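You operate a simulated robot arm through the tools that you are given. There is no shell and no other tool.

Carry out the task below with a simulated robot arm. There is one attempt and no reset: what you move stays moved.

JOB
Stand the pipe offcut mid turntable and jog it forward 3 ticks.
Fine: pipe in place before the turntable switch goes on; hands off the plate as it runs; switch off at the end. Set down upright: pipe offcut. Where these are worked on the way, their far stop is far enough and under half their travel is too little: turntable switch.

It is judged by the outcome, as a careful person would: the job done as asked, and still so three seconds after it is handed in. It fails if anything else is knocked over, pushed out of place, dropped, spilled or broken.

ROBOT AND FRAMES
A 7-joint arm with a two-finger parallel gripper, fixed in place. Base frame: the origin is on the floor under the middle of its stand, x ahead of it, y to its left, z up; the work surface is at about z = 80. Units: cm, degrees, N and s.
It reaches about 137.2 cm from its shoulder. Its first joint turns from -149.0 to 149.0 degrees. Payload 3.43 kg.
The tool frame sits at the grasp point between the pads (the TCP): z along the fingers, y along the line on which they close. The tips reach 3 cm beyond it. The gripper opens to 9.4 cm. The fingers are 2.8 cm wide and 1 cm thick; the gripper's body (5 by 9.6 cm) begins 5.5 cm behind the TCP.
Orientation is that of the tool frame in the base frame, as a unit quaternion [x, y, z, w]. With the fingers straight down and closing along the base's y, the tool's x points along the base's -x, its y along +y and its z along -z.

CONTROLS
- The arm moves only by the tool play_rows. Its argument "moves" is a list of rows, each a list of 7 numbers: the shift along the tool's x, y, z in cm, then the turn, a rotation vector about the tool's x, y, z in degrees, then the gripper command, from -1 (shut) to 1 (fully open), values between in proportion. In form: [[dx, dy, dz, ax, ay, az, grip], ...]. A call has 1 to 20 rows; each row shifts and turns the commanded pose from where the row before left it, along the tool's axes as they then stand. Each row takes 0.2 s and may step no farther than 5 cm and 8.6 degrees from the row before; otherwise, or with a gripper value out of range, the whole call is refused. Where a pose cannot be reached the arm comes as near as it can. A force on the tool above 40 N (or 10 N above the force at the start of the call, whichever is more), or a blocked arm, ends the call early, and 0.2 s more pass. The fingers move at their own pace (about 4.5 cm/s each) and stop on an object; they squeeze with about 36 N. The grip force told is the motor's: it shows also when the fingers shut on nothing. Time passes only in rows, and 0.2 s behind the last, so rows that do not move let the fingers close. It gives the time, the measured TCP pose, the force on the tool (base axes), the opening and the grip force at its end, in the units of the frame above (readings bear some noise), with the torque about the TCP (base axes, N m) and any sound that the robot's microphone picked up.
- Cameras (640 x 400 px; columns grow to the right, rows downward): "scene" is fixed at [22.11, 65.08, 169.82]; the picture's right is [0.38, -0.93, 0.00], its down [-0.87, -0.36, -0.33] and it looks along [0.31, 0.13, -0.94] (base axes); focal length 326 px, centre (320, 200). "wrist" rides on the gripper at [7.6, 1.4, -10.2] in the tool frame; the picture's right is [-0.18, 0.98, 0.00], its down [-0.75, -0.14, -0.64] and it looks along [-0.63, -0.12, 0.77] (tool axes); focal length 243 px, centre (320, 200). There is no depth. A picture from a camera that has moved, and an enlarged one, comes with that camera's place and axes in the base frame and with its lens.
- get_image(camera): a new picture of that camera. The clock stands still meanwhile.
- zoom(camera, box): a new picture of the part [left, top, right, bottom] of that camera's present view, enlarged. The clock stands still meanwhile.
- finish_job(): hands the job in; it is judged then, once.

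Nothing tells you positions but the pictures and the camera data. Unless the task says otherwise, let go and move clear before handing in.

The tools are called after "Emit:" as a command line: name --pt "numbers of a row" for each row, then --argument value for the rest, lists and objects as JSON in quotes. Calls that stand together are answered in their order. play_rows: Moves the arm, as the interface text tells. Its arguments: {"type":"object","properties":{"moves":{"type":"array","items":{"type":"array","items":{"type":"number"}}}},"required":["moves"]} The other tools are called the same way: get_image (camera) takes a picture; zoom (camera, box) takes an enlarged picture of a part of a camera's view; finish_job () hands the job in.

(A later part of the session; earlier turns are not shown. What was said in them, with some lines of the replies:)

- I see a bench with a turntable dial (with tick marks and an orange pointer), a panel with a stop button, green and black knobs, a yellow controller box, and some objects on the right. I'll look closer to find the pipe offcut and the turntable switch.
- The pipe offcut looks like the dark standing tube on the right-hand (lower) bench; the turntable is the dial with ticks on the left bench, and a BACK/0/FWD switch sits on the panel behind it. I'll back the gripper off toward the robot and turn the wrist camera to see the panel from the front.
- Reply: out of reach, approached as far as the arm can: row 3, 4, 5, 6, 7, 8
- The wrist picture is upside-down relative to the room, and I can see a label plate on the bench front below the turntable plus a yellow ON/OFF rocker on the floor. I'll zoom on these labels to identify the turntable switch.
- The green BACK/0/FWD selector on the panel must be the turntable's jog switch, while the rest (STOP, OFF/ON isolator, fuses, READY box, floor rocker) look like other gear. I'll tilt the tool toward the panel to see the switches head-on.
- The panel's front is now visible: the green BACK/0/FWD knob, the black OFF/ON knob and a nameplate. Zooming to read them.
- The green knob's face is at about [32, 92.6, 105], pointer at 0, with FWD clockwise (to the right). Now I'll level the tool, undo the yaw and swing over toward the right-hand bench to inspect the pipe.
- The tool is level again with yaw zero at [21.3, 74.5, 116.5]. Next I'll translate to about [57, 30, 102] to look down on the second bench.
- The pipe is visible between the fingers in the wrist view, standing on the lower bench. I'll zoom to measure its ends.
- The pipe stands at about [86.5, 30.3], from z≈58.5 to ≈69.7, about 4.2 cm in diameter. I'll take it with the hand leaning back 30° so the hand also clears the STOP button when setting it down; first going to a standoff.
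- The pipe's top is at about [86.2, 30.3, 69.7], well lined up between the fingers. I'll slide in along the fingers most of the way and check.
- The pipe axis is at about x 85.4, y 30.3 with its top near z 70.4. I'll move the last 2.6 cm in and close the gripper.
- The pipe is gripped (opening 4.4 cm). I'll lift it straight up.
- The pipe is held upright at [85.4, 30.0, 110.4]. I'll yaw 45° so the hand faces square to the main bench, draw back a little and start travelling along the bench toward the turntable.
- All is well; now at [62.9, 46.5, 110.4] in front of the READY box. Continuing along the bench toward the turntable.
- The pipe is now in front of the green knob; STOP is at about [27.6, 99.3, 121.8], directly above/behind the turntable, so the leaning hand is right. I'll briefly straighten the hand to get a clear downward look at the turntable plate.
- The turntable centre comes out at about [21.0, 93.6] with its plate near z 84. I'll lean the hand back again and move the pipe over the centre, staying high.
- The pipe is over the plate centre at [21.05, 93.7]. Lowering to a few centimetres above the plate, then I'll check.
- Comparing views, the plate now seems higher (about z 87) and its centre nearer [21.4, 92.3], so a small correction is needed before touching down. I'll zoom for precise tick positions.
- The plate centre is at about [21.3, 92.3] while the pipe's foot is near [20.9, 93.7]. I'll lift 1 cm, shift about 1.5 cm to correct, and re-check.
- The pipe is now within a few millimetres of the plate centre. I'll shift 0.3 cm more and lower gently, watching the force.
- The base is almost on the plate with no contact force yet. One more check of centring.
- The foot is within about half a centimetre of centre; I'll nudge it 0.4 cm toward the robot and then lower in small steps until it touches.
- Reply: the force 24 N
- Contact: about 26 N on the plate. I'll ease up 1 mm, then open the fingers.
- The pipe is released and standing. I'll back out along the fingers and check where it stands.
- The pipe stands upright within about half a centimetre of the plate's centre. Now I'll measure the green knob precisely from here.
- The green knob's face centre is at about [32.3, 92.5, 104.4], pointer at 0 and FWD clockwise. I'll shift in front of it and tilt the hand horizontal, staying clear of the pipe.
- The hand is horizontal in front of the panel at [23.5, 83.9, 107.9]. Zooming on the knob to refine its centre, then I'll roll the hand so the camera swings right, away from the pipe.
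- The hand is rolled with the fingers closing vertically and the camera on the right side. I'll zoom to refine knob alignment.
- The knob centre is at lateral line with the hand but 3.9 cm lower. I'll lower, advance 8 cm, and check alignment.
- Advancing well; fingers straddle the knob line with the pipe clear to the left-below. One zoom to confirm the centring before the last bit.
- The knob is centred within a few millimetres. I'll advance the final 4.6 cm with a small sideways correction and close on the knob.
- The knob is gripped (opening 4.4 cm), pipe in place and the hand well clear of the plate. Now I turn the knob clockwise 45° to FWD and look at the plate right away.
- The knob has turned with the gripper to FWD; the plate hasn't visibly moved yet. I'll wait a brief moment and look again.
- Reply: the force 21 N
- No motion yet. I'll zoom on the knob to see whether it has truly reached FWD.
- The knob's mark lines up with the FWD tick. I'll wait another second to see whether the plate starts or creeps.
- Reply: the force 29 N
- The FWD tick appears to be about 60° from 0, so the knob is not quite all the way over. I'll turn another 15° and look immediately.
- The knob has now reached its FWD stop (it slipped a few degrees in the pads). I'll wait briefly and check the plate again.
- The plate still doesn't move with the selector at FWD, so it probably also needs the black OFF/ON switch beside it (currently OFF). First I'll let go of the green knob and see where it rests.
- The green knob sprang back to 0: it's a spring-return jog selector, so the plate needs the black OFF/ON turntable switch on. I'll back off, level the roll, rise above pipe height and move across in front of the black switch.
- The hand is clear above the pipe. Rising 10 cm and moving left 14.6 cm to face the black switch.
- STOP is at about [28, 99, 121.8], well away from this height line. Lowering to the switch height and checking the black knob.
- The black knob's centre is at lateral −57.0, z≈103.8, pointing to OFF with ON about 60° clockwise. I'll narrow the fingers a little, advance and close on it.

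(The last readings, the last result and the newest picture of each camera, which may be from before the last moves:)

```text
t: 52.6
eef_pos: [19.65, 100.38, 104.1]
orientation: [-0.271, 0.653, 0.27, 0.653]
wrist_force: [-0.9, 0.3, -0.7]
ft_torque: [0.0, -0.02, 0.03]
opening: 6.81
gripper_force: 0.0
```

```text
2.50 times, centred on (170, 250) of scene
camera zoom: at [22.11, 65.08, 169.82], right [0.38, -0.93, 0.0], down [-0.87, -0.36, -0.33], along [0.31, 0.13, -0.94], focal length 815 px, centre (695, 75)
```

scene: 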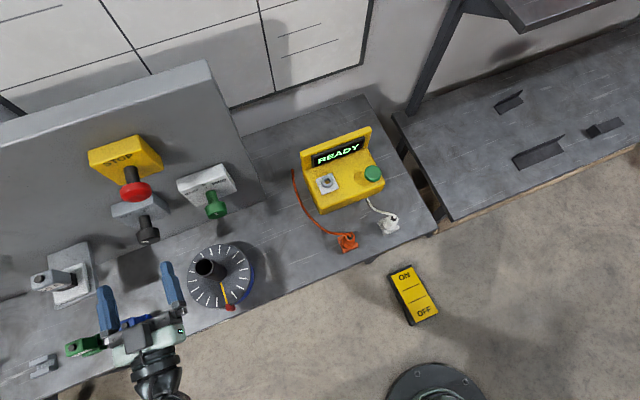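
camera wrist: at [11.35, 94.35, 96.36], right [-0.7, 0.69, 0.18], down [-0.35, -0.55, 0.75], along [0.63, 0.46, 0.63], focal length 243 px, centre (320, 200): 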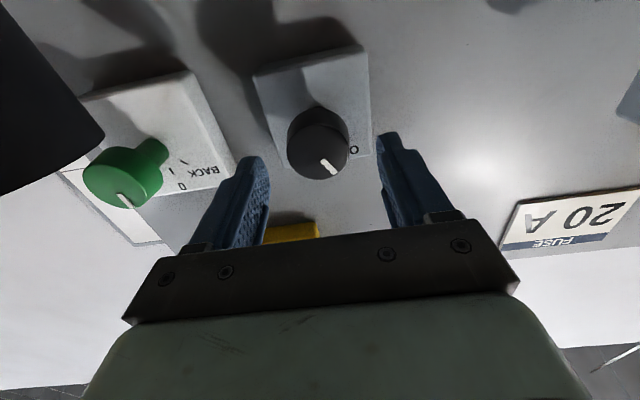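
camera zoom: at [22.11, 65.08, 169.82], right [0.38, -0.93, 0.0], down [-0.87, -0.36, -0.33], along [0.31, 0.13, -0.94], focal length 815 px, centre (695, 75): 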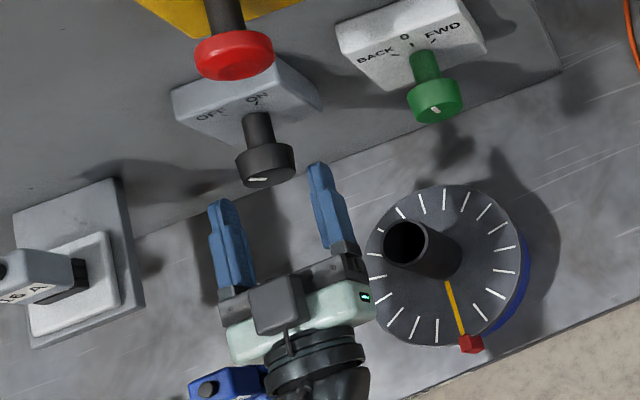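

The knob sits exactly on the hand's axis. Advancing 3.9 cm and closing on it.

Emit:
play_rows --pt "0 0 2 0 0 0 0.45" --pt "0 0 1.9 0 0 0 0.45" --pt "0 0 0 0 0 0 0.45" --pt "0 0 0 0 0 0 -1" --pt "0 0 0 0 0 0 -1" --pt "0 0 0 0 0 0 -1" --pt "0 0 0 0 0 0 -1" --pt "0 0 0 0 0 0 -1"

Emit:
get_image --camera "wrist"

Emit:
zoom --camera "scene" --box '[90, 170, 250, 330]'

```text
t: 54.4
eef_pos: [22.58, 103.12, 104.16]
orientation: [-0.27, 0.654, 0.27, 0.654]
wrist_force: [3.2, -0.4, 0.3]
ft_torque: [-0.01, -0.03, -0.02]
opening: 4.21
gripper_force: 44.9
```

```text
taken
camera wrist: at [14.17, 97.03, 96.4], right [-0.69, 0.7, 0.18], down [-0.35, -0.55, 0.75], along [0.63, 0.46, 0.63], focal length 243 px, centre (320, 200)
```

wrist: 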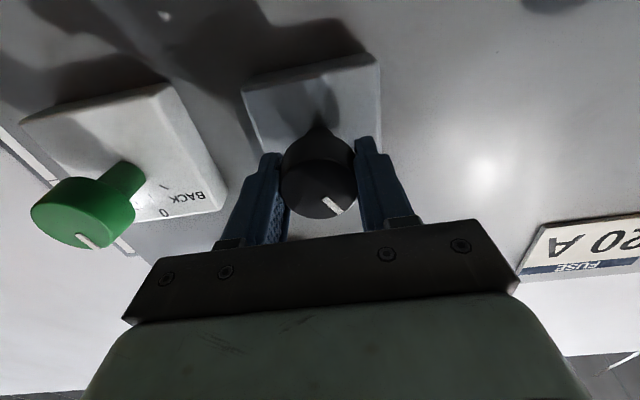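

```text
2.50 times, centred on (170, 250) of scene
camera zoom: at [22.11, 65.08, 169.82], right [0.38, -0.93, 0.0], down [-0.87, -0.36, -0.33], along [0.31, 0.13, -0.94], focal length 815 px, centre (695, 75)
```

zoom: 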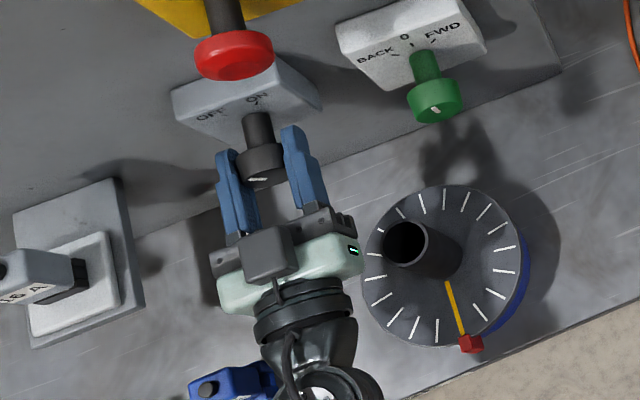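

The black knob is held, the pipe is in place and nothing touches the plate. I'll turn the turntable switch clockwise 60° to ON and look at once.

Emit:
play_rows --pt "0 0 0 0 0 8.5 -1" --pt "0 0 0 0 0 8.5 -1" --pt "0 0 0 0 0 8.5 -1" --pt "0 0 0 0 0 8.5 -1" --pt "0 0 0 0 0 8.5 -1" --pt "0 0 0 0 0 8.5 -1" --pt "0 0 0 0 0 8.5 -1"

Emit:
zoom --camera "scene" --box '[90, 170, 250, 330]'

Emit:
get_image --camera "wrist"

```text
t: 56.0
eef_pos: [22.51, 103.21, 103.99]
orientation: [0.09, 0.701, 0.559, 0.433]
wrist_force: [1.2, -19.9, -11.8]
ft_torque: [-0.89, -0.77, -0.38]
opening: 4.16
gripper_force: 45.4
```

```text
2.50 times, centred on (170, 250) of scene
camera zoom: at [22.11, 65.08, 169.82], right [0.38, -0.93, 0.0], down [-0.87, -0.36, -0.33], along [0.31, 0.13, -0.94], focal length 815 px, centre (695, 75)
```

zoom: 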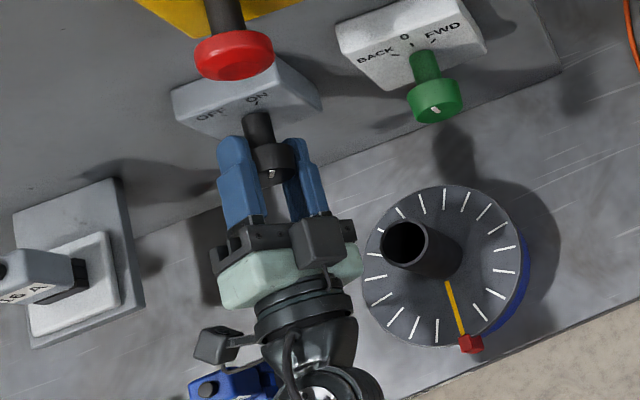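

```text
taken
camera wrist: at [10.04, 101.23, 101.21], right [-0.24, 0.24, 0.94], down [0.05, -0.96, 0.26], along [0.97, 0.11, 0.22], focal length 243 px, centre (320, 200)
```

wrist: 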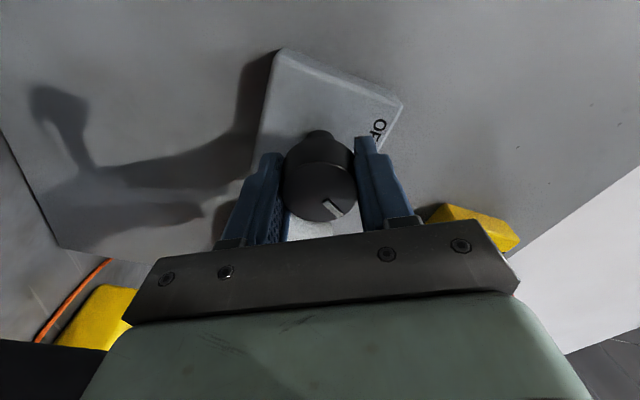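

The switch is turned over to ON and the plate stays still with the jog selector at 0, as expected. I'll release it, back off and confirm it stays at ON.

Emit:
play_rows --pt "0 0 0 0 0 0 0.0" --pt "0 0 0 0 0 0 0.4" --pt "0 0 0 0 0 0 0.4" --pt "0 0 -4 0 0 0 0.4" --pt "0 0 -4 0 0 0 0.4" --pt "0 0 -4 0 0 0 0.4" --pt "0 0 0 0 0 0 0.4"

Emit:
get_image --camera "wrist"

Emit:
zoom --camera "scene" --box '[90, 170, 250, 330]'

```text
t: 57.6
eef_pos: [14.02, 94.66, 104.04]
orientation: [0.089, 0.701, 0.56, 0.433]
wrist_force: [0.0, 1.0, -0.2]
ft_torque: [0.0, 0.01, 0.01]
opening: 6.58
gripper_force: 0.1
```

```text
taken
camera wrist: at [1.56, 92.72, 101.27], right [-0.24, 0.24, 0.94], down [0.06, -0.96, 0.26], along [0.97, 0.12, 0.22], focal length 243 px, centre (320, 200)
```

wrist: 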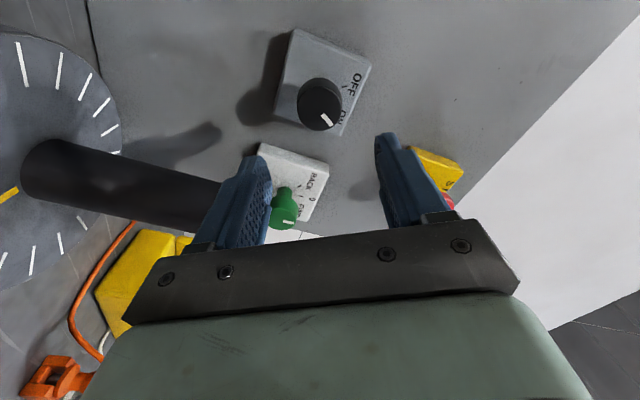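

```text
2.50 times, centred on (170, 250) of scene
camera zoom: at [22.11, 65.08, 169.82], right [0.38, -0.93, 0.0], down [-0.87, -0.36, -0.33], along [0.31, 0.13, -0.94], focal length 815 px, centre (695, 75)
```

zoom: 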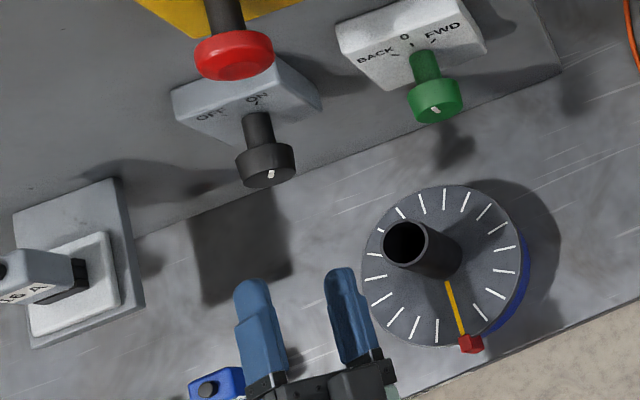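

The switch stays at ON (mark under "ON") and the plate is still. Now I'll rise over the pipe, move back right in front of the green jog selector and roll the hand to the earlier grasp attitude.

Emit:
play_rows --pt "-2.4 4.157 0 0 0 0 0.45" --pt "-2.4 4.157 0 0 0 0 0.45" --pt "-4.157 -2.4 0 0 0 0 0.45" --pt "-4.157 -2.4 0 0 0 0 0.45" --pt "-4.157 -2.4 0 0 0 0 0.45" --pt "0 0 0 0 0 -8.4 0.45" --pt "0 0 0 0 0 -8.4 0.45" --pt "0 0 0 0 0 -8.4 0.45" --pt "0 0 0 0 0 -8.4 0.45" --pt "0 0 0 0 0 -8.4 0.45" --pt "0 0 0 0 0 -8.4 0.45" --pt "0 0 0 0 0 -8.4 0.45" --pt "0 0 0 0 0 -8.4 0.45" --pt "0 0 0 0 0 -8.4 0.45" --pt "0 0 0 0 0 0 0.45"

Emit:
zoom --camera "scene" --box '[150, 170, 310, 330]'

```text
t: 60.8
eef_pos: [24.13, 84.69, 113.81]
orientation: [-0.36, 0.609, 0.176, 0.685]
wrist_force: [0.7, -0.3, -0.4]
ft_torque: [-0.04, -0.01, 0.03]
opening: 6.81
gripper_force: 0.1
```

```text
2.50 times, centred on (230, 250) of scene
camera zoom: at [22.11, 65.08, 169.82], right [0.38, -0.93, 0.0], down [-0.87, -0.36, -0.33], along [0.31, 0.13, -0.94], focal length 815 px, centre (545, 75)
```

zoom: 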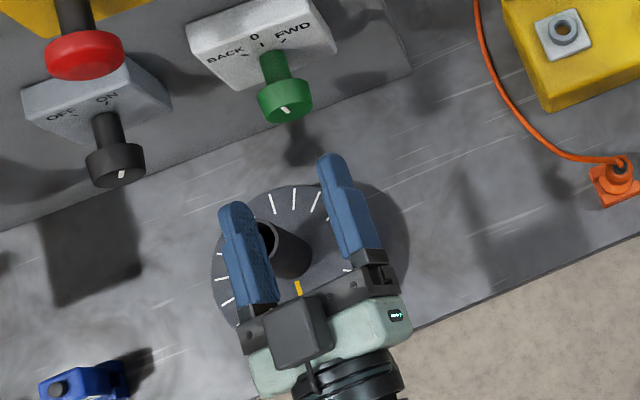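

On track at [24.1, 84.7, 113.8]. Continuing the roll to closing-vertical and lowering to knob height.

Emit:
play_rows --pt "0 0 0 0 0 -8.27 0.45" --pt "0 0 0 0 0 -8.27 0.45" --pt "0 0 0 0 0 -8.27 0.45" --pt "0 0 0 0 0 -8.27 0.45" --pt "0 0 0 0 0 -8.27 0.45" --pt "0 0 0 0 0 -8.27 0.45" --pt "0 0 0 0 0 -8.27 0.45" --pt "0 0 0 0 0 -8.27 0.45" --pt "0 0 0 0 0 -8.27 0.45" --pt "0.2 4.9 0 0 0 0 0.45" --pt "0 4.9 0 0 0 0 0.45" --pt "0 0 4 0 0 0 0.45" --pt "0 0 4 0 0 0 0.45" --pt "0 0 0 0 0 0 0.45"

Emit:
get_image --camera "wrist"

Emit:
zoom --camera "wrist" --box '[250, 70, 410, 200]'

Emit:
zoom --camera "scene" --box '[150, 170, 310, 330]'

```text
t: 63.8
eef_pos: [29.8, 90.14, 103.85]
orientation: [0.654, -0.268, 0.273, -0.652]
wrist_force: [0.0, -0.3, -0.1]
ft_torque: [-0.01, 0.01, 0.04]
opening: 6.83
gripper_force: 0.0
```

```text
taken
camera wrist: at [27.82, 77.58, 102.39], right [-0.12, 0.12, -0.98], down [-0.99, 0.08, 0.13], along [0.09, 0.99, 0.11], focal length 243 px, centre (320, 200)
```

wrist: 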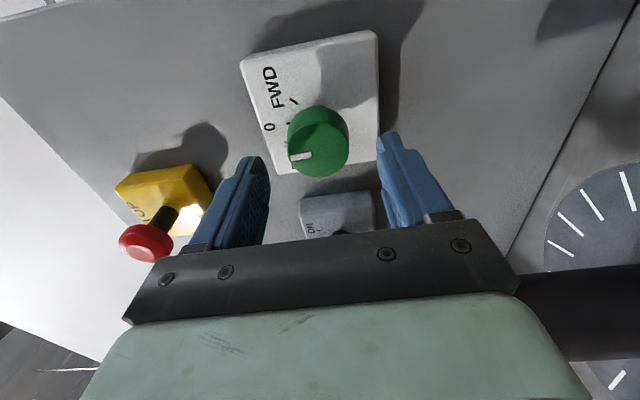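

```text
3.08 times, centred on (330, 135) of wrist
camera zoom: at [27.82, 77.58, 102.39], right [-0.12, 0.12, -0.98], down [-0.99, 0.08, 0.13], along [0.09, 0.99, 0.11], focal length 746 px, centre (289, 400)
```

zoom: 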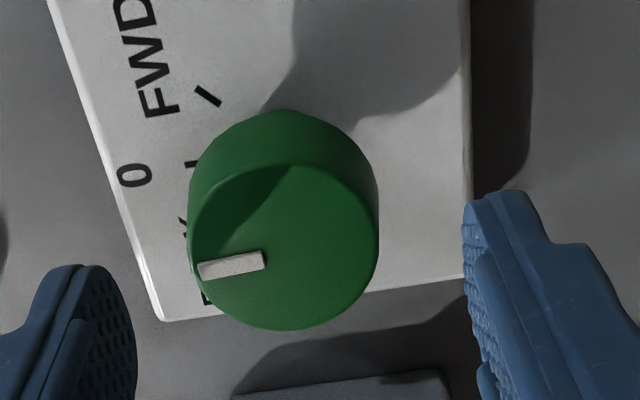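

```text
2.50 times, centred on (230, 250) of scene
camera zoom: at [22.11, 65.08, 169.82], right [0.38, -0.93, 0.0], down [-0.87, -0.36, -0.33], along [0.31, 0.13, -0.94], focal length 815 px, centre (545, 75)
```

zoom: 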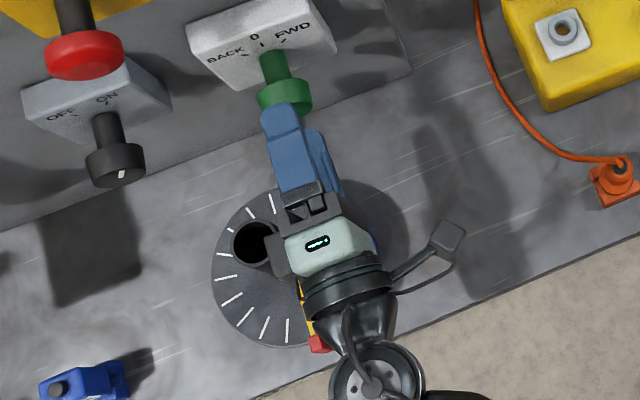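

The knob is nearly centred (about 3 mm to the right). Final advance with that correction and close on it.

Emit:
play_rows --pt "0.3 -0.1 2 0 0 0 0.45" --pt "0 0 1.9 0 0 0 0.45" --pt "0 0 0 0 0 0 0.45" --pt "0 0 0 0 0 0 -1" --pt "0 0 0 0 0 0 -1" --pt "0 0 0 0 0 0 -1" --pt "0 0 0 0 0 0 -1" --pt "0 0 0 0 0 0 -1"

Emit:
get_image --camera "wrist"

Emit:
zoom --camera "scene" --box '[160, 220, 300, 320]'

```text
t: 65.6
eef_pos: [32.75, 92.77, 104.05]
orientation: [0.655, -0.268, 0.273, -0.652]
wrist_force: [-1.5, -3.0, -10.7]
ft_torque: [-0.17, 0.18, 0.21]
opening: 4.34
gripper_force: 45.3
```

```text
taken
camera wrist: at [30.87, 80.2, 102.51], right [-0.12, 0.12, -0.98], down [-0.99, 0.08, 0.13], along [0.09, 0.99, 0.11], focal length 243 px, centre (320, 200)
```

wrist: 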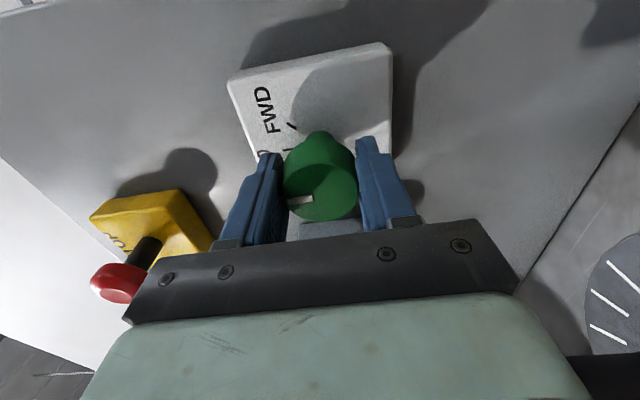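

```text
4.00 times, centred on (230, 270) of scene
camera zoom: at [22.11, 65.08, 169.82], right [0.38, -0.93, 0.0], down [-0.87, -0.36, -0.33], along [0.31, 0.13, -0.94], focal length 1304 px, centre (680, -80)
```

zoom: 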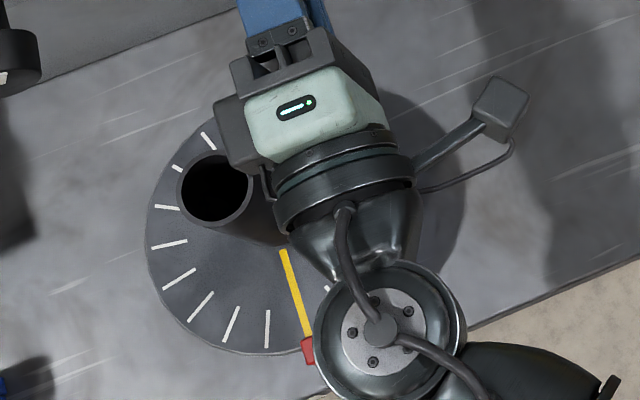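

Green knob gripped again; yellow line still at the red index. Now turning toward FWD, checking the plate partway.

Emit:
play_rows --pt "0 0 0 0 0 8.5 -1" --pt "0 0 0 0 0 8.5 -1" --pt "0 0 0 0 0 8.5 -1" --pt "0 0 0 0 0 8.5 -1"

Emit:
zoom --camera "scene" --box '[160, 220, 300, 320]'

```text
t: 66.6
eef_pos: [32.83, 92.76, 103.84]
orientation: [-0.547, 0.448, -0.07, 0.704]
wrist_force: [-21.3, -15.5, -28.9]
ft_torque: [-0.72, 0.63, -0.32]
opening: 4.33
gripper_force: 44.7
```

```text
4.00 times, centred on (230, 270) of scene
camera zoom: at [22.11, 65.08, 169.82], right [0.38, -0.93, 0.0], down [-0.87, -0.36, -0.33], along [0.31, 0.13, -0.94], focal length 1304 px, centre (680, -80)
```

zoom: 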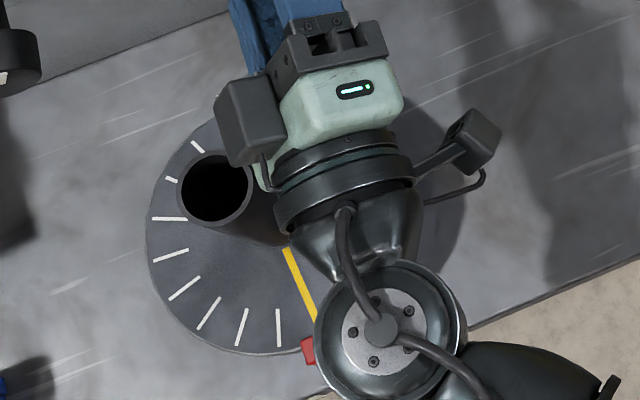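

The plate is running forward (about 6° so far, counter-clockwise in view). I'll relieve the side load on the knob slightly while it runs, and measure the speed.

Emit:
play_rows --pt "0.11 0.17 -0.15 0 0 4 -1" --pt "0 0 0 0 0 0 -1"

Emit:
zoom --camera "scene" --box '[160, 220, 300, 320]'

```text
t: 67.2
eef_pos: [32.79, 92.72, 103.99]
orientation: [-0.532, 0.465, -0.046, 0.706]
wrist_force: [-10.8, 3.5, -12.6]
ft_torque: [-0.42, 0.32, -0.01]
opening: 4.35
gripper_force: 44.7
```

```text
4.00 times, centred on (230, 270) of scene
camera zoom: at [22.11, 65.08, 169.82], right [0.38, -0.93, 0.0], down [-0.87, -0.36, -0.33], along [0.31, 0.13, -0.94], focal length 1304 px, centre (680, -80)
```

zoom: 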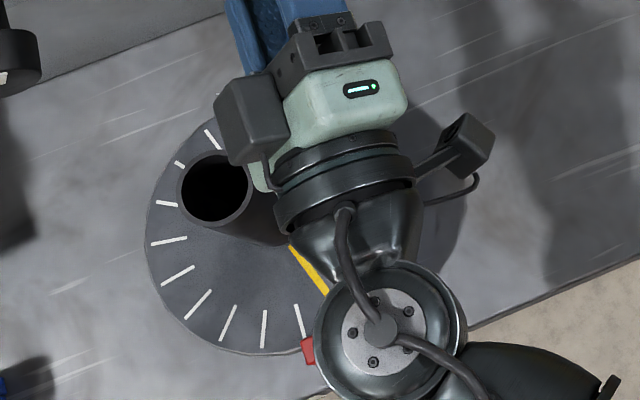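

The plate has turned about one tick at roughly 22°/s. Holding for another 0.6 s and measuring again.

Emit:
play_rows --pt "0 0 0 0 0 0 -1" --pt "0 0 0 0 0 0 -1"

Emit:
zoom --camera "scene" --box '[160, 220, 300, 320]'

```text
t: 67.8
eef_pos: [32.87, 92.77, 103.96]
orientation: [-0.532, 0.466, -0.048, 0.706]
wrist_force: [-4.6, 13.7, -3.5]
ft_torque: [0.01, -0.09, 0.24]
opening: 4.36
gripper_force: 45.1
```

```text
4.00 times, centred on (230, 270) of scene
camera zoom: at [22.11, 65.08, 169.82], right [0.38, -0.93, 0.0], down [-0.87, -0.36, -0.33], along [0.31, 0.13, -0.94], focal length 1304 px, centre (680, -80)
```

zoom: 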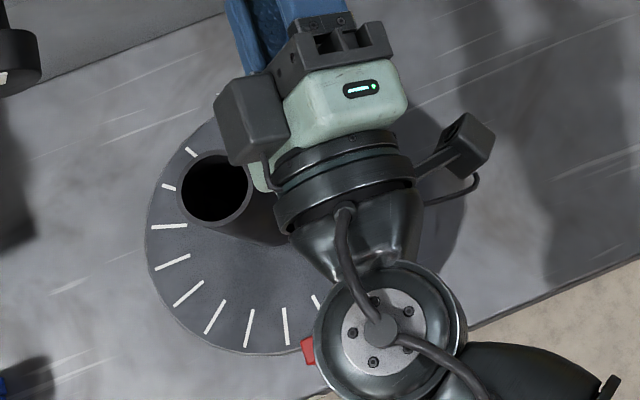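

Measured speed is very close to 20°/s (1 tick per second), now at about 1.5 ticks. One more short hold and check.

Emit:
play_rows --pt "0 0 0 0 0 0 -1" --pt "0 0 0 0 0 0 -1"

Emit:
zoom --camera "scene" --box '[160, 220, 300, 320]'

```text
t: 68.4
eef_pos: [32.86, 92.79, 103.94]
orientation: [-0.532, 0.465, -0.046, 0.706]
wrist_force: [-1.0, 22.8, 4.9]
ft_torque: [0.03, -0.1, 0.23]
opening: 4.33
gripper_force: 45.1
```

```text
4.00 times, centred on (230, 270) of scene
camera zoom: at [22.11, 65.08, 169.82], right [0.38, -0.93, 0.0], down [-0.87, -0.36, -0.33], along [0.31, 0.13, -0.94], focal length 1304 px, centre (680, -80)
```

zoom: 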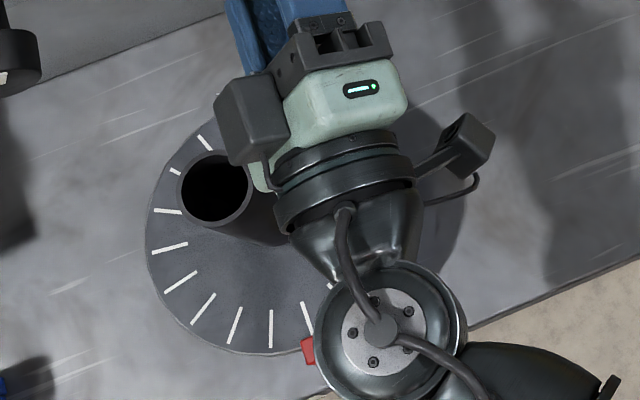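

At t=68.4 the plate is at about 41.7° (2.1 ticks). I'll hold 0.4 s more and then turn the selector back to 0 so it stops at 3 ticks.

Emit:
play_rows --pt "0 0 0 0 0 0 -1" --pt "0 0 0 0 0 0 -1" --pt "0 0 0 0 0 -5 -1" --pt "0 0 0 0 0 -8.5 -1" --pt "0 0 0 0 0 -8.5 -1" --pt "0 0 0 0 0 -8.5 -1" --pt "0 0 0 0 0 -7.5 -1"

Emit:
zoom --camera "scene" --box '[160, 220, 300, 320]'

Emit:
get_image --camera "wrist"

```text
t: 70.0
eef_pos: [32.97, 92.78, 103.98]
orientation: [0.654, -0.266, 0.274, -0.652]
wrist_force: [8.4, 28.6, 26.3]
ft_torque: [0.26, -0.17, 0.36]
opening: 4.33
gripper_force: 45.4
```

```text
4.00 times, centred on (230, 270) of scene
camera zoom: at [22.11, 65.08, 169.82], right [0.38, -0.93, 0.0], down [-0.87, -0.36, -0.33], along [0.31, 0.13, -0.94], focal length 1304 px, centre (680, -80)
```

zoom: 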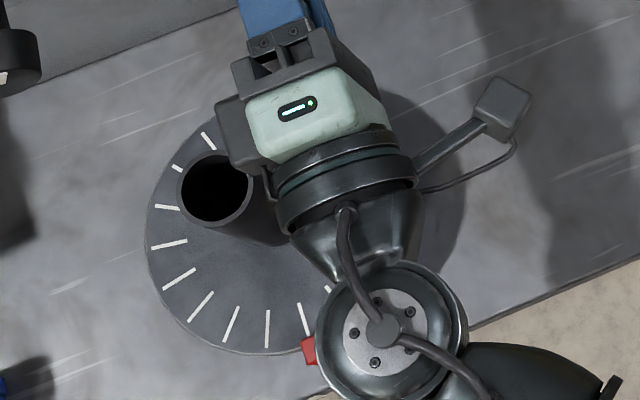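

```text
taken
camera wrist: at [30.9, 80.14, 102.5], right [-0.12, 0.12, -0.99], down [-0.99, 0.08, 0.13], along [0.09, 0.99, 0.11], focal length 243 px, centre (320, 200)
```

wrist: 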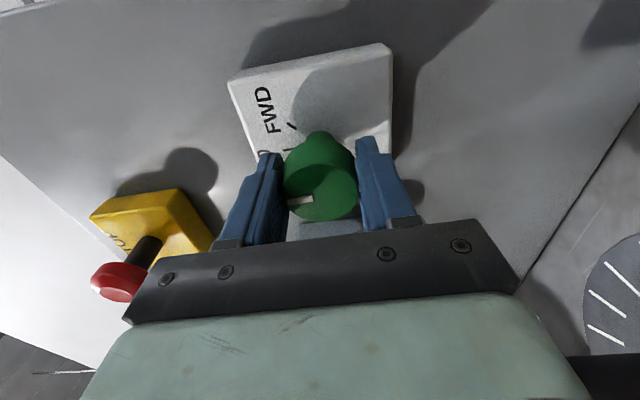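

The ticks now line up exactly with their original places shifted by three: the plate has stopped at 3 ticks. I'll release the jog selector and back off.

Emit:
play_rows --pt "0 0 0 0 0 0 0.1" --pt "0 0 0 0 0 0 0.45" --pt "0 0 0 0 0 0 0.45" --pt "0 0 -4 0 0 0 0.45" --pt "0 0 -4 0 0 0 0.45" --pt "0 0 -4 0 0 0 0.45" --pt "0 -4.9 0 0 0 0 0.45" --pt "0 -4.9 0 0 0 0 0.45" --pt "0 0 0 0 0 0 0.45"

Emit:
get_image --camera "scene"

Emit:
zoom --camera "scene" --box '[160, 220, 300, 320]'

Emit:
zoom --camera "scene" --box '[90, 130, 260, 260]'

```text
t: 72.0
eef_pos: [24.22, 84.23, 113.11]
orientation: [0.655, -0.267, 0.274, -0.652]
wrist_force: [-0.4, 0.2, 0.5]
ft_torque: [0.03, 0.0, -0.01]
opening: 6.84
gripper_force: 0.1
```

```text
taken
```

scene: 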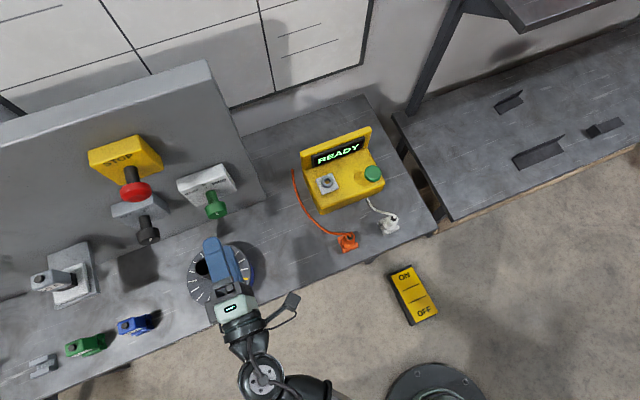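

```text
4.00 times, centred on (230, 270) of scene
camera zoom: at [22.11, 65.08, 169.82], right [0.38, -0.93, 0.0], down [-0.87, -0.36, -0.33], along [0.31, 0.13, -0.94], focal length 1304 px, centre (680, -80)
```

zoom: 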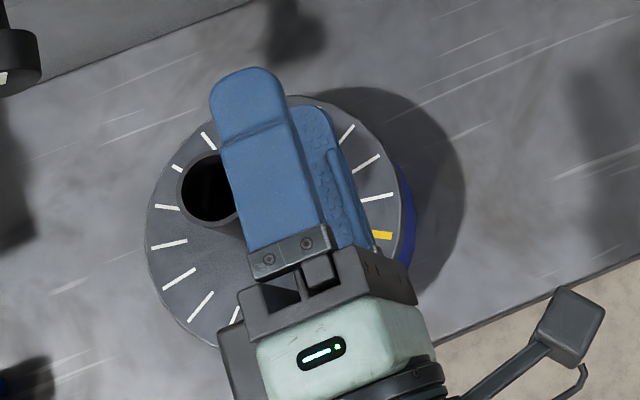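

```text
3.08 times, centred on (175, 195) of scene
camera zoom: at [22.11, 65.08, 169.82], right [0.38, -0.93, 0.0], down [-0.87, -0.36, -0.33], along [0.31, 0.13, -0.94], focal length 1003 px, centre (766, 215)
```

zoom: 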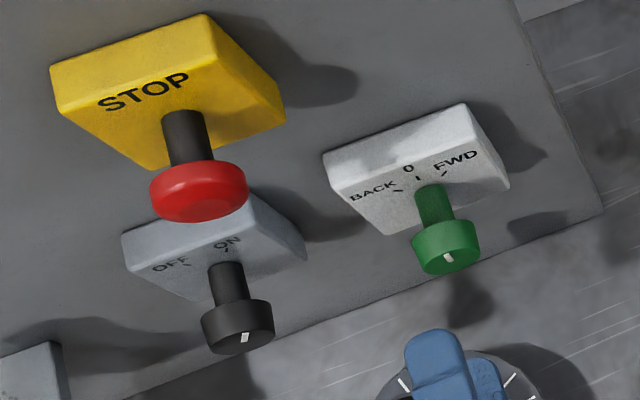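

The yellow line now sits exactly where the third tick was, the jog selector is back at 0, and the pipe stands. Next I'll switch the turntable off: roll the hand to the attitude I left the black switch with.

Emit:
play_rows --pt "0 0 0 0 0 8.33 0.45" --pt "0 0 0 0 0 8.33 0.45" --pt "0 0 0 0 0 8.33 0.45" --pt "0 0 0 0 0 8.33 0.45" --pt "0 0 0 0 0 8.33 0.45" --pt "0 0 0 0 0 8.33 0.45" --pt "0 0 0 0 0 8.33 0.45" --pt "0 0 0 0 0 8.33 0.45" --pt "0 0 0 0 0 8.33 0.45" --pt "0 0 0 0 0 8.33 0.45" --pt "0 0 0 0 0 8.33 0.45" --pt "0 0 0 0 0 8.33 0.45" --pt "0 0 0 0 0 8.33 0.45" --pt "0 0 0 0 0 8.33 0.45" --pt "0 0 0 0 0 8.33 0.45" --pt "0 0 0 0 0 8.33 0.45" --pt "0 0 0 0 0 8.33 0.45" --pt "0 0 0 0 0 8.33 0.45" --pt "0 0 0 0 0 0 0.45"

Emit:
zoom --camera "scene" --box '[90, 170, 310, 340]'

```text
t: 76.0
eef_pos: [24.31, 84.19, 113.7]
orientation: [0.089, 0.701, 0.56, 0.433]
wrist_force: [-0.5, 0.1, 0.3]
ft_torque: [0.02, -0.01, -0.01]
opening: 6.81
gripper_force: 0.1
```

```text
2.35 times, centred on (200, 255) of scene
camera zoom: at [22.11, 65.08, 169.82], right [0.38, -0.93, 0.0], down [-0.87, -0.36, -0.33], along [0.31, 0.13, -0.94], focal length 767 px, centre (602, 71)
```

zoom: 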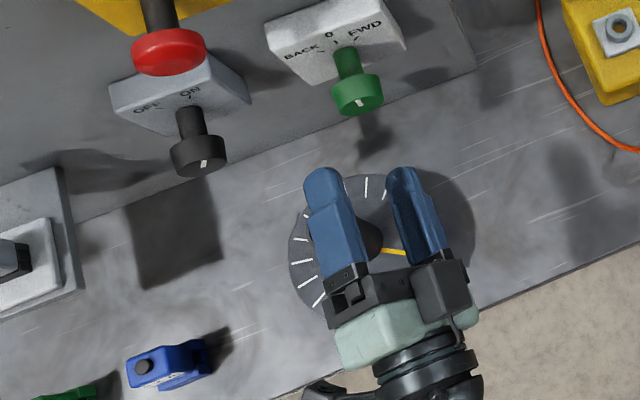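

Roll attitude reached at [24.3, 84.2, 113.7]. Moving left over the pipe at this height, then down to the black switch's level.

Emit:
play_rows --pt "4.23 2.44 0 0 0 0 0.45" --pt "4.23 2.44 0 0 0 0 0.45" --pt "4.23 2.44 0 0 0 0 0.45" --pt "2.43 -4.2 0 0 0 0 0.45" --pt "2.43 -4.2 0 0 0 0 0.45" --pt "0 0 0 0 0 0 0.45"

Emit:
get_image --camera "wrist"

Emit:
zoom --camera "wrist" --box '[240, 20, 400, 150]'

Emit:
zoom --camera "scene" --box '[90, 170, 310, 340]'

```text
t: 77.4
eef_pos: [14.08, 94.41, 103.81]
orientation: [0.088, 0.701, 0.559, 0.433]
wrist_force: [0.8, -0.3, -0.6]
ft_torque: [-0.02, 0.02, 0.0]
opening: 6.81
gripper_force: 0.0
```

```text
taken
camera wrist: at [1.5, 92.42, 101.1], right [-0.24, 0.24, 0.94], down [0.06, -0.96, 0.26], along [0.97, 0.12, 0.22], focal length 243 px, centre (320, 200)
```

wrist: 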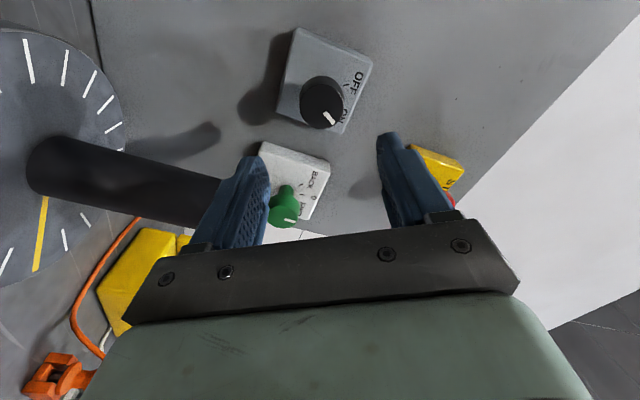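

```text
3.08 times, centred on (320, 85) of wrist
camera zoom: at [1.5, 92.42, 101.1], right [-0.24, 0.24, 0.94], down [0.06, -0.96, 0.26], along [0.97, 0.12, 0.22], focal length 746 px, centre (320, 554)
```

zoom: 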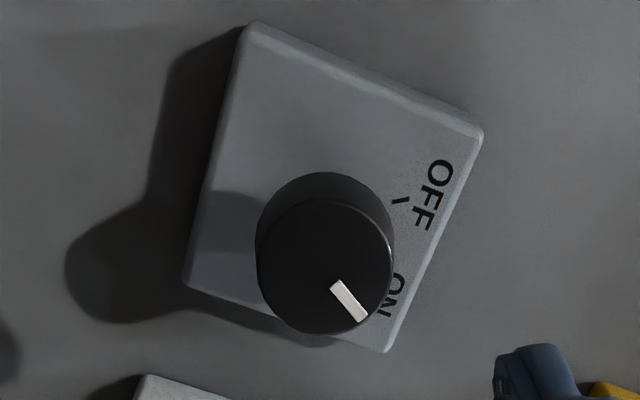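

```text
2.35 times, centred on (200, 255) of scene
camera zoom: at [22.11, 65.08, 169.82], right [0.38, -0.93, 0.0], down [-0.87, -0.36, -0.33], along [0.31, 0.13, -0.94], focal length 767 px, centre (602, 71)
```

zoom: 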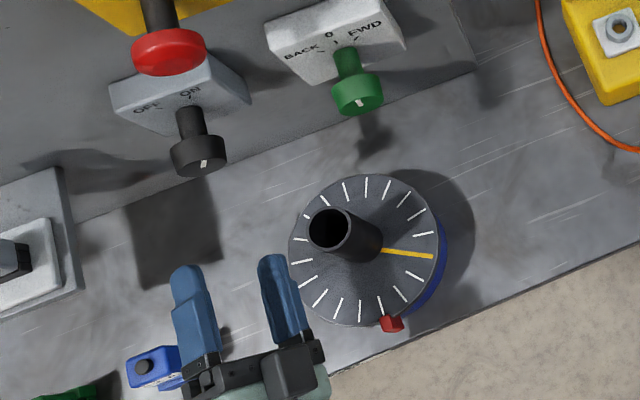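

The yellow line is clearly three ticks past the red index and the pipe stands centred. Now advancing to the black switch and gripping it.

Emit:
play_rows --pt "0.15 0.1 0 0 0 0 0.45" --pt "0 0 4 0 0 0 0.45" --pt "0 0 4 0 0 0 0.45" --pt "0 0 0 0 0 0 0.45"

Emit:
zoom --camera "wrist" --box '[240, 70, 400, 200]'

Emit:
zoom --camera "scene" --box '[90, 170, 310, 340]'

```text
t: 78.4
eef_pos: [19.67, 100.2, 103.99]
orientation: [0.09, 0.702, 0.558, 0.433]
wrist_force: [-0.2, 0.0, 0.0]
ft_torque: [0.02, 0.0, 0.0]
opening: 6.83
gripper_force: 0.2
```

```text
3.08 times, centred on (320, 135) of wrist
camera zoom: at [7.09, 98.14, 101.16], right [-0.24, 0.24, 0.94], down [0.06, -0.96, 0.26], along [0.97, 0.12, 0.22], focal length 746 px, centre (320, 400)
```

zoom: 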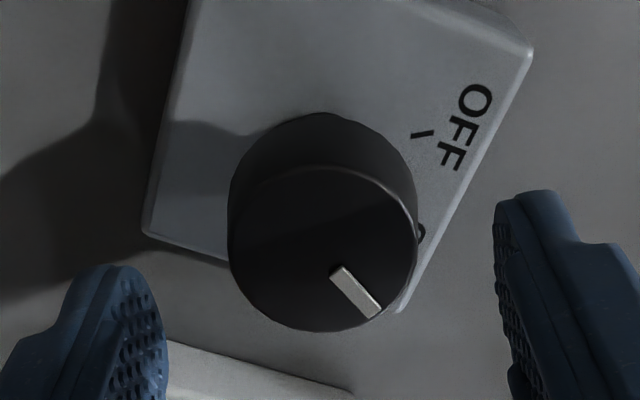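

```text
2.35 times, centred on (200, 255) of scene
camera zoom: at [22.11, 65.08, 169.82], right [0.38, -0.93, 0.0], down [-0.87, -0.36, -0.33], along [0.31, 0.13, -0.94], focal length 767 px, centre (602, 71)
```

zoom: 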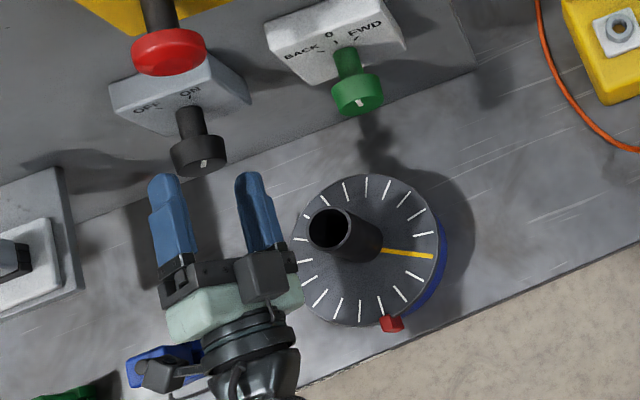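

Well centred. Advancing the last 3.9 cm and closing on the switch.

Emit:
play_rows --pt "0.2 0.05 2 0 0 0 0.45" --pt "0 0 1.9 0 0 0 0.45" --pt "0 0 0 0 0 0 0.45" --pt "0 0 0 0 0 0 -1" --pt "0 0 0 0 0 0 -1" --pt "0 0 0 0 0 0 -1" --pt "0 0 0 0 0 0 -1"

Emit:
get_image --camera "wrist"

```text
t: 80.0
eef_pos: [22.27, 103.04, 103.77]
orientation: [0.088, 0.701, 0.56, 0.433]
wrist_force: [0.6, 5.8, 6.7]
ft_torque: [-0.04, -0.12, 0.22]
opening: 4.17
gripper_force: 45.4
```

```text
taken
camera wrist: at [9.7, 101.13, 101.06], right [-0.24, 0.24, 0.94], down [0.06, -0.96, 0.26], along [0.97, 0.12, 0.22], focal length 243 px, centre (320, 200)
```

wrist: 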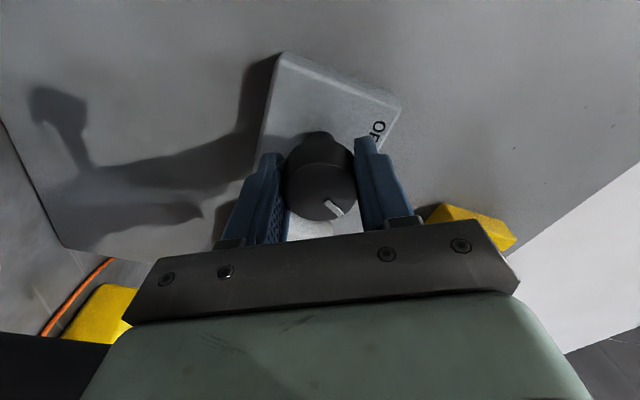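

The switch is gripped with its mark at ON. Turning it counter-clockwise 60° back to OFF.

Emit:
play_rows --pt "0 0 0 0 0 -8.5 -1" --pt "0 0 0 0 0 -8.5 -1" --pt "0 0 0 0 0 -8.5 -1" --pt "0 0 0 0 0 -8.5 -1" --pt "0 0 0 0 0 -8.5 -1" --pt "0 0 0 0 0 -8.5 -1" --pt "0 0 0 0 0 -8.5 -1" --pt "0 0 0 0 0 -2 -1"

Emit:
get_image --camera "wrist"

Emit:
zoom --camera "scene" --box '[90, 170, 310, 340]'

```text
t: 81.8
eef_pos: [22.35, 102.98, 103.66]
orientation: [-0.283, 0.649, 0.257, 0.658]
wrist_force: [17.9, -7.6, -4.0]
ft_torque: [-0.13, 0.16, -0.69]
opening: 4.15
gripper_force: 44.9
```

```text
taken
camera wrist: at [14.15, 96.66, 95.91], right [-0.7, 0.7, 0.15], down [-0.38, -0.53, 0.76], along [0.61, 0.47, 0.63], focal length 243 px, centre (320, 200)
```

wrist: 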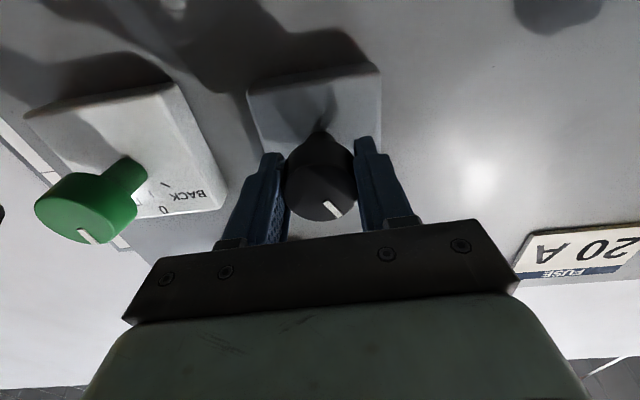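

```text
2.35 times, centred on (200, 255) of scene
camera zoom: at [22.11, 65.08, 169.82], right [0.38, -0.93, 0.0], down [-0.87, -0.36, -0.33], along [0.31, 0.13, -0.94], focal length 767 px, centre (602, 71)
```

zoom: 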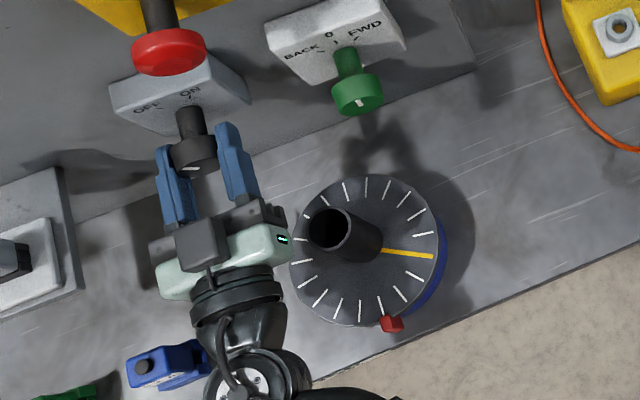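

The switch is back toward OFF. Releasing, backing off and checking its final position.

Emit:
play_rows --pt "0 0 0 0 0 0 0.0" --pt "0 0 0 0 0 0 0.45" --pt "0 0 0 0 0 0 0.45" --pt "0 0 -4 0 0 0 0.45" --pt "0 0 -4 0 0 0 0.45" --pt "0 0 -4 0 0 0 0.45" --pt "0 0 0 0 0 0 0.45"

Emit:
get_image --camera "wrist"

Emit:
zoom --camera "wrist" --box '[240, 10, 400, 140]'

Emit:
zoom --camera "scene" --box '[90, 130, 260, 260]'

```text
t: 83.4
eef_pos: [13.64, 94.74, 103.82]
orientation: [-0.283, 0.648, 0.259, 0.658]
wrist_force: [-0.5, -0.1, 0.1]
ft_torque: [-0.02, -0.01, 0.02]
opening: 6.81
gripper_force: 0.1
```

```text
taken
camera wrist: at [5.53, 88.35, 95.92], right [-0.7, 0.7, 0.15], down [-0.37, -0.53, 0.76], along [0.61, 0.48, 0.64], focal length 243 px, centre (320, 200)
```

wrist: 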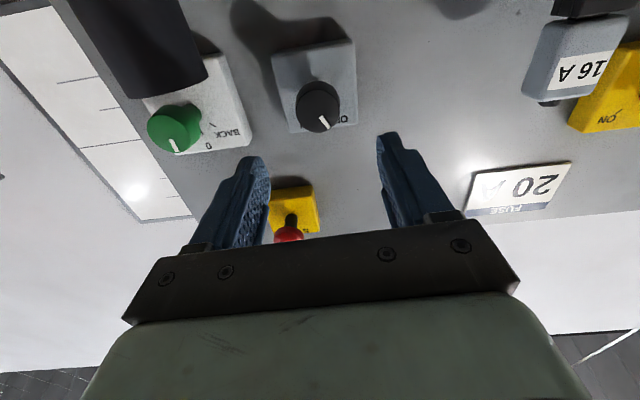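

```text
3.08 times, centred on (320, 75) of wrist
camera zoom: at [5.53, 88.35, 95.92], right [-0.7, 0.7, 0.15], down [-0.37, -0.53, 0.76], along [0.61, 0.48, 0.64], focal length 746 px, centre (320, 585)
```

zoom: 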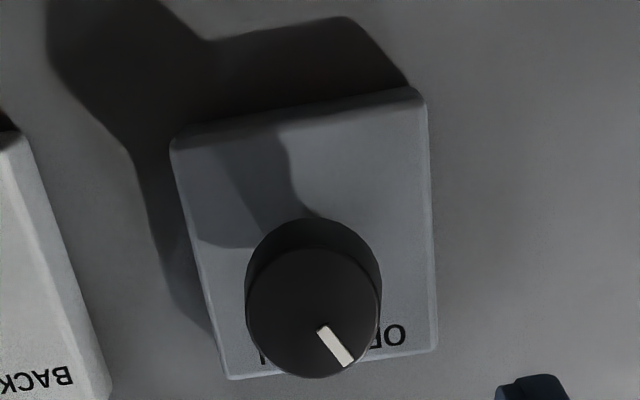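

```text
3.08 times, centred on (175, 195) of scene
camera zoom: at [22.11, 65.08, 169.82], right [0.38, -0.93, 0.0], down [-0.87, -0.36, -0.33], along [0.31, 0.13, -0.94], focal length 1003 px, centre (766, 215)
```

zoom: 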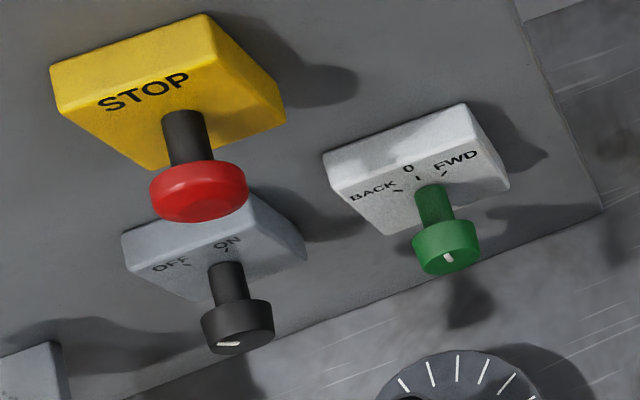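

The black mark points to OFF again. I'll compare with the initial view and then move the arm clear.

Emit:
zoom --camera "scene" --box '[80, 120, 180, 260]'

Emit:
zoom --camera "scene" --box '[120, 215, 180, 255]'

Emit:
play_rows --pt "-4.8 0 0 0 0 0 0.45" --pt "-4.8 0 0 0 0 0 0.45" --pt "0 0 -3 0 0 0 0.45" --pt "0 0 0 0 0 0 0.45"

Emit:
get_image --camera "scene"

```text
2.86 times, centred on (130, 190) of scene
camera zoom: at [22.11, 65.08, 169.82], right [0.38, -0.93, 0.0], down [-0.87, -0.36, -0.33], along [0.31, 0.13, -0.94], focal length 932 px, centre (863, 229)
```

zoom: 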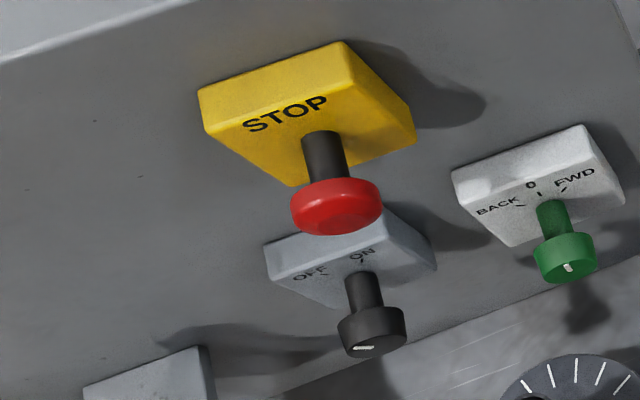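

```text
10.00 times, centred on (150, 235) of scene
camera zoom: at [22.11, 65.08, 169.82], right [0.38, -0.93, 0.0], down [-0.87, -0.36, -0.33], along [0.31, 0.13, -0.94], focal length 3261 px, centre (2020, -150)
```

zoom: 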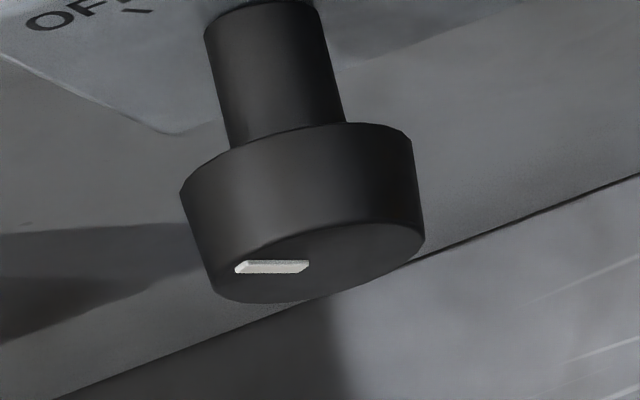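

```text
t: 84.4
eef_pos: [11.27, 92.99, 113.34]
orientation: [-0.283, 0.648, 0.259, 0.658]
wrist_force: [-0.1, 0.8, -0.2]
ft_torque: [-0.01, 0.02, 0.02]
opening: 6.82
gripper_force: 0.0
```

```text
taken
```

scene: 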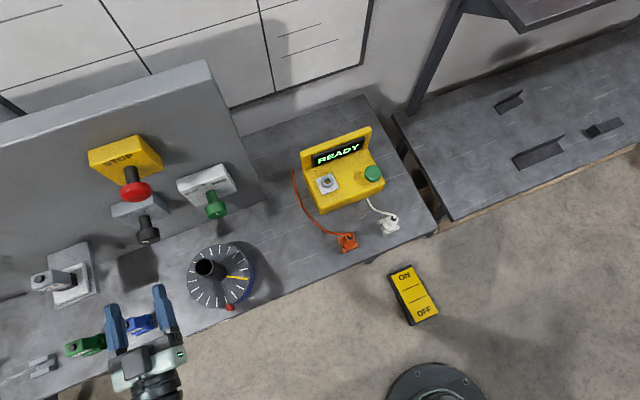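

The switch matches its original OFF position, and everything else is as it was. A last look at the plate and pipe before handing in.

Emit:
zoom --camera "scene" --box '[160, 220, 300, 320]'

Emit:
play_rows --pt "-3 0 -3 0 0 0 0.45" --pt "0 0 -3 0 0 0 0.45" --pt "0 0 0 0 0 0 0.45" --pt "0 0 0 0 0 0 0.45"

Emit:
zoom --camera "scene" --box '[160, 220, 300, 320]'

```text
4.00 times, centred on (230, 270) of scene
camera zoom: at [22.11, 65.08, 169.82], right [0.38, -0.93, 0.0], down [-0.87, -0.36, -0.33], along [0.31, 0.13, -0.94], focal length 1304 px, centre (680, -80)
```

zoom: 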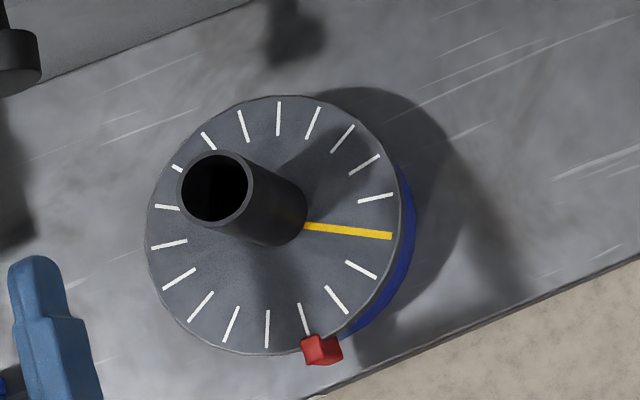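

```text
t: 85.4
eef_pos: [6.91, 88.79, 116.4]
orientation: [-0.282, 0.649, 0.26, 0.658]
wrist_force: [0.2, 0.3, -0.8]
ft_torque: [-0.01, 0.04, -0.01]
opening: 6.83
gripper_force: 0.0
```

```text
4.00 times, centred on (230, 270) of scene
camera zoom: at [22.11, 65.08, 169.82], right [0.38, -0.93, 0.0], down [-0.87, -0.36, -0.33], along [0.31, 0.13, -0.94], focal length 1304 px, centre (680, -80)
```

zoom: 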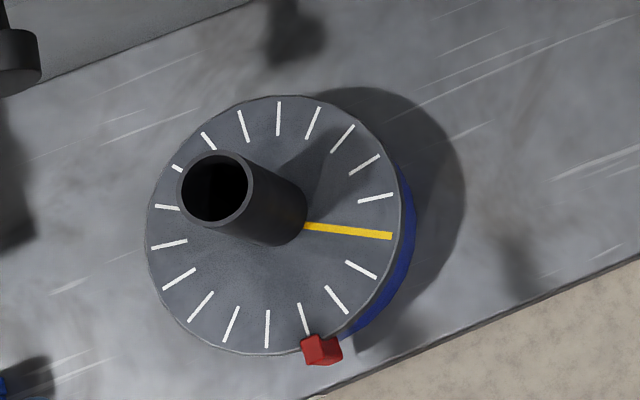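

The pipe stands upright mid-plate. The yellow line is exactly three ticks past the red index, the jog selector is at 0, the turntable switch is OFF, and the arm is clear. Handing in.

Emit:
finish_job

```text
The job is handed in.
```

The pipe offcut is standing upright on the turntable, about half a centimetre off its centre. The plate has been jogged forward 3 ticks. In the last picture the yellow line sits exactly three ticks past the red index, and everything was still when I handed the job in.

- **Order of work:** the pipe was in place before the black OFF/ON turntable switch went on. Nothing touched the plate while it ran, and that switch is back at OFF.
- **Extra switch movement:** I first took the green BACK/0/FWD selector for the turntable switch and turned it to FWD with the power still off. The plate didn't move, and the selector sprang back to 0 when I let go. It turned out to be the jog control. I used it for the real jog after switching the black one on, and it is at 0 now.
- **Everything else:** the other items I could see in the pictures are where they were, and the arm has let go and is clear.
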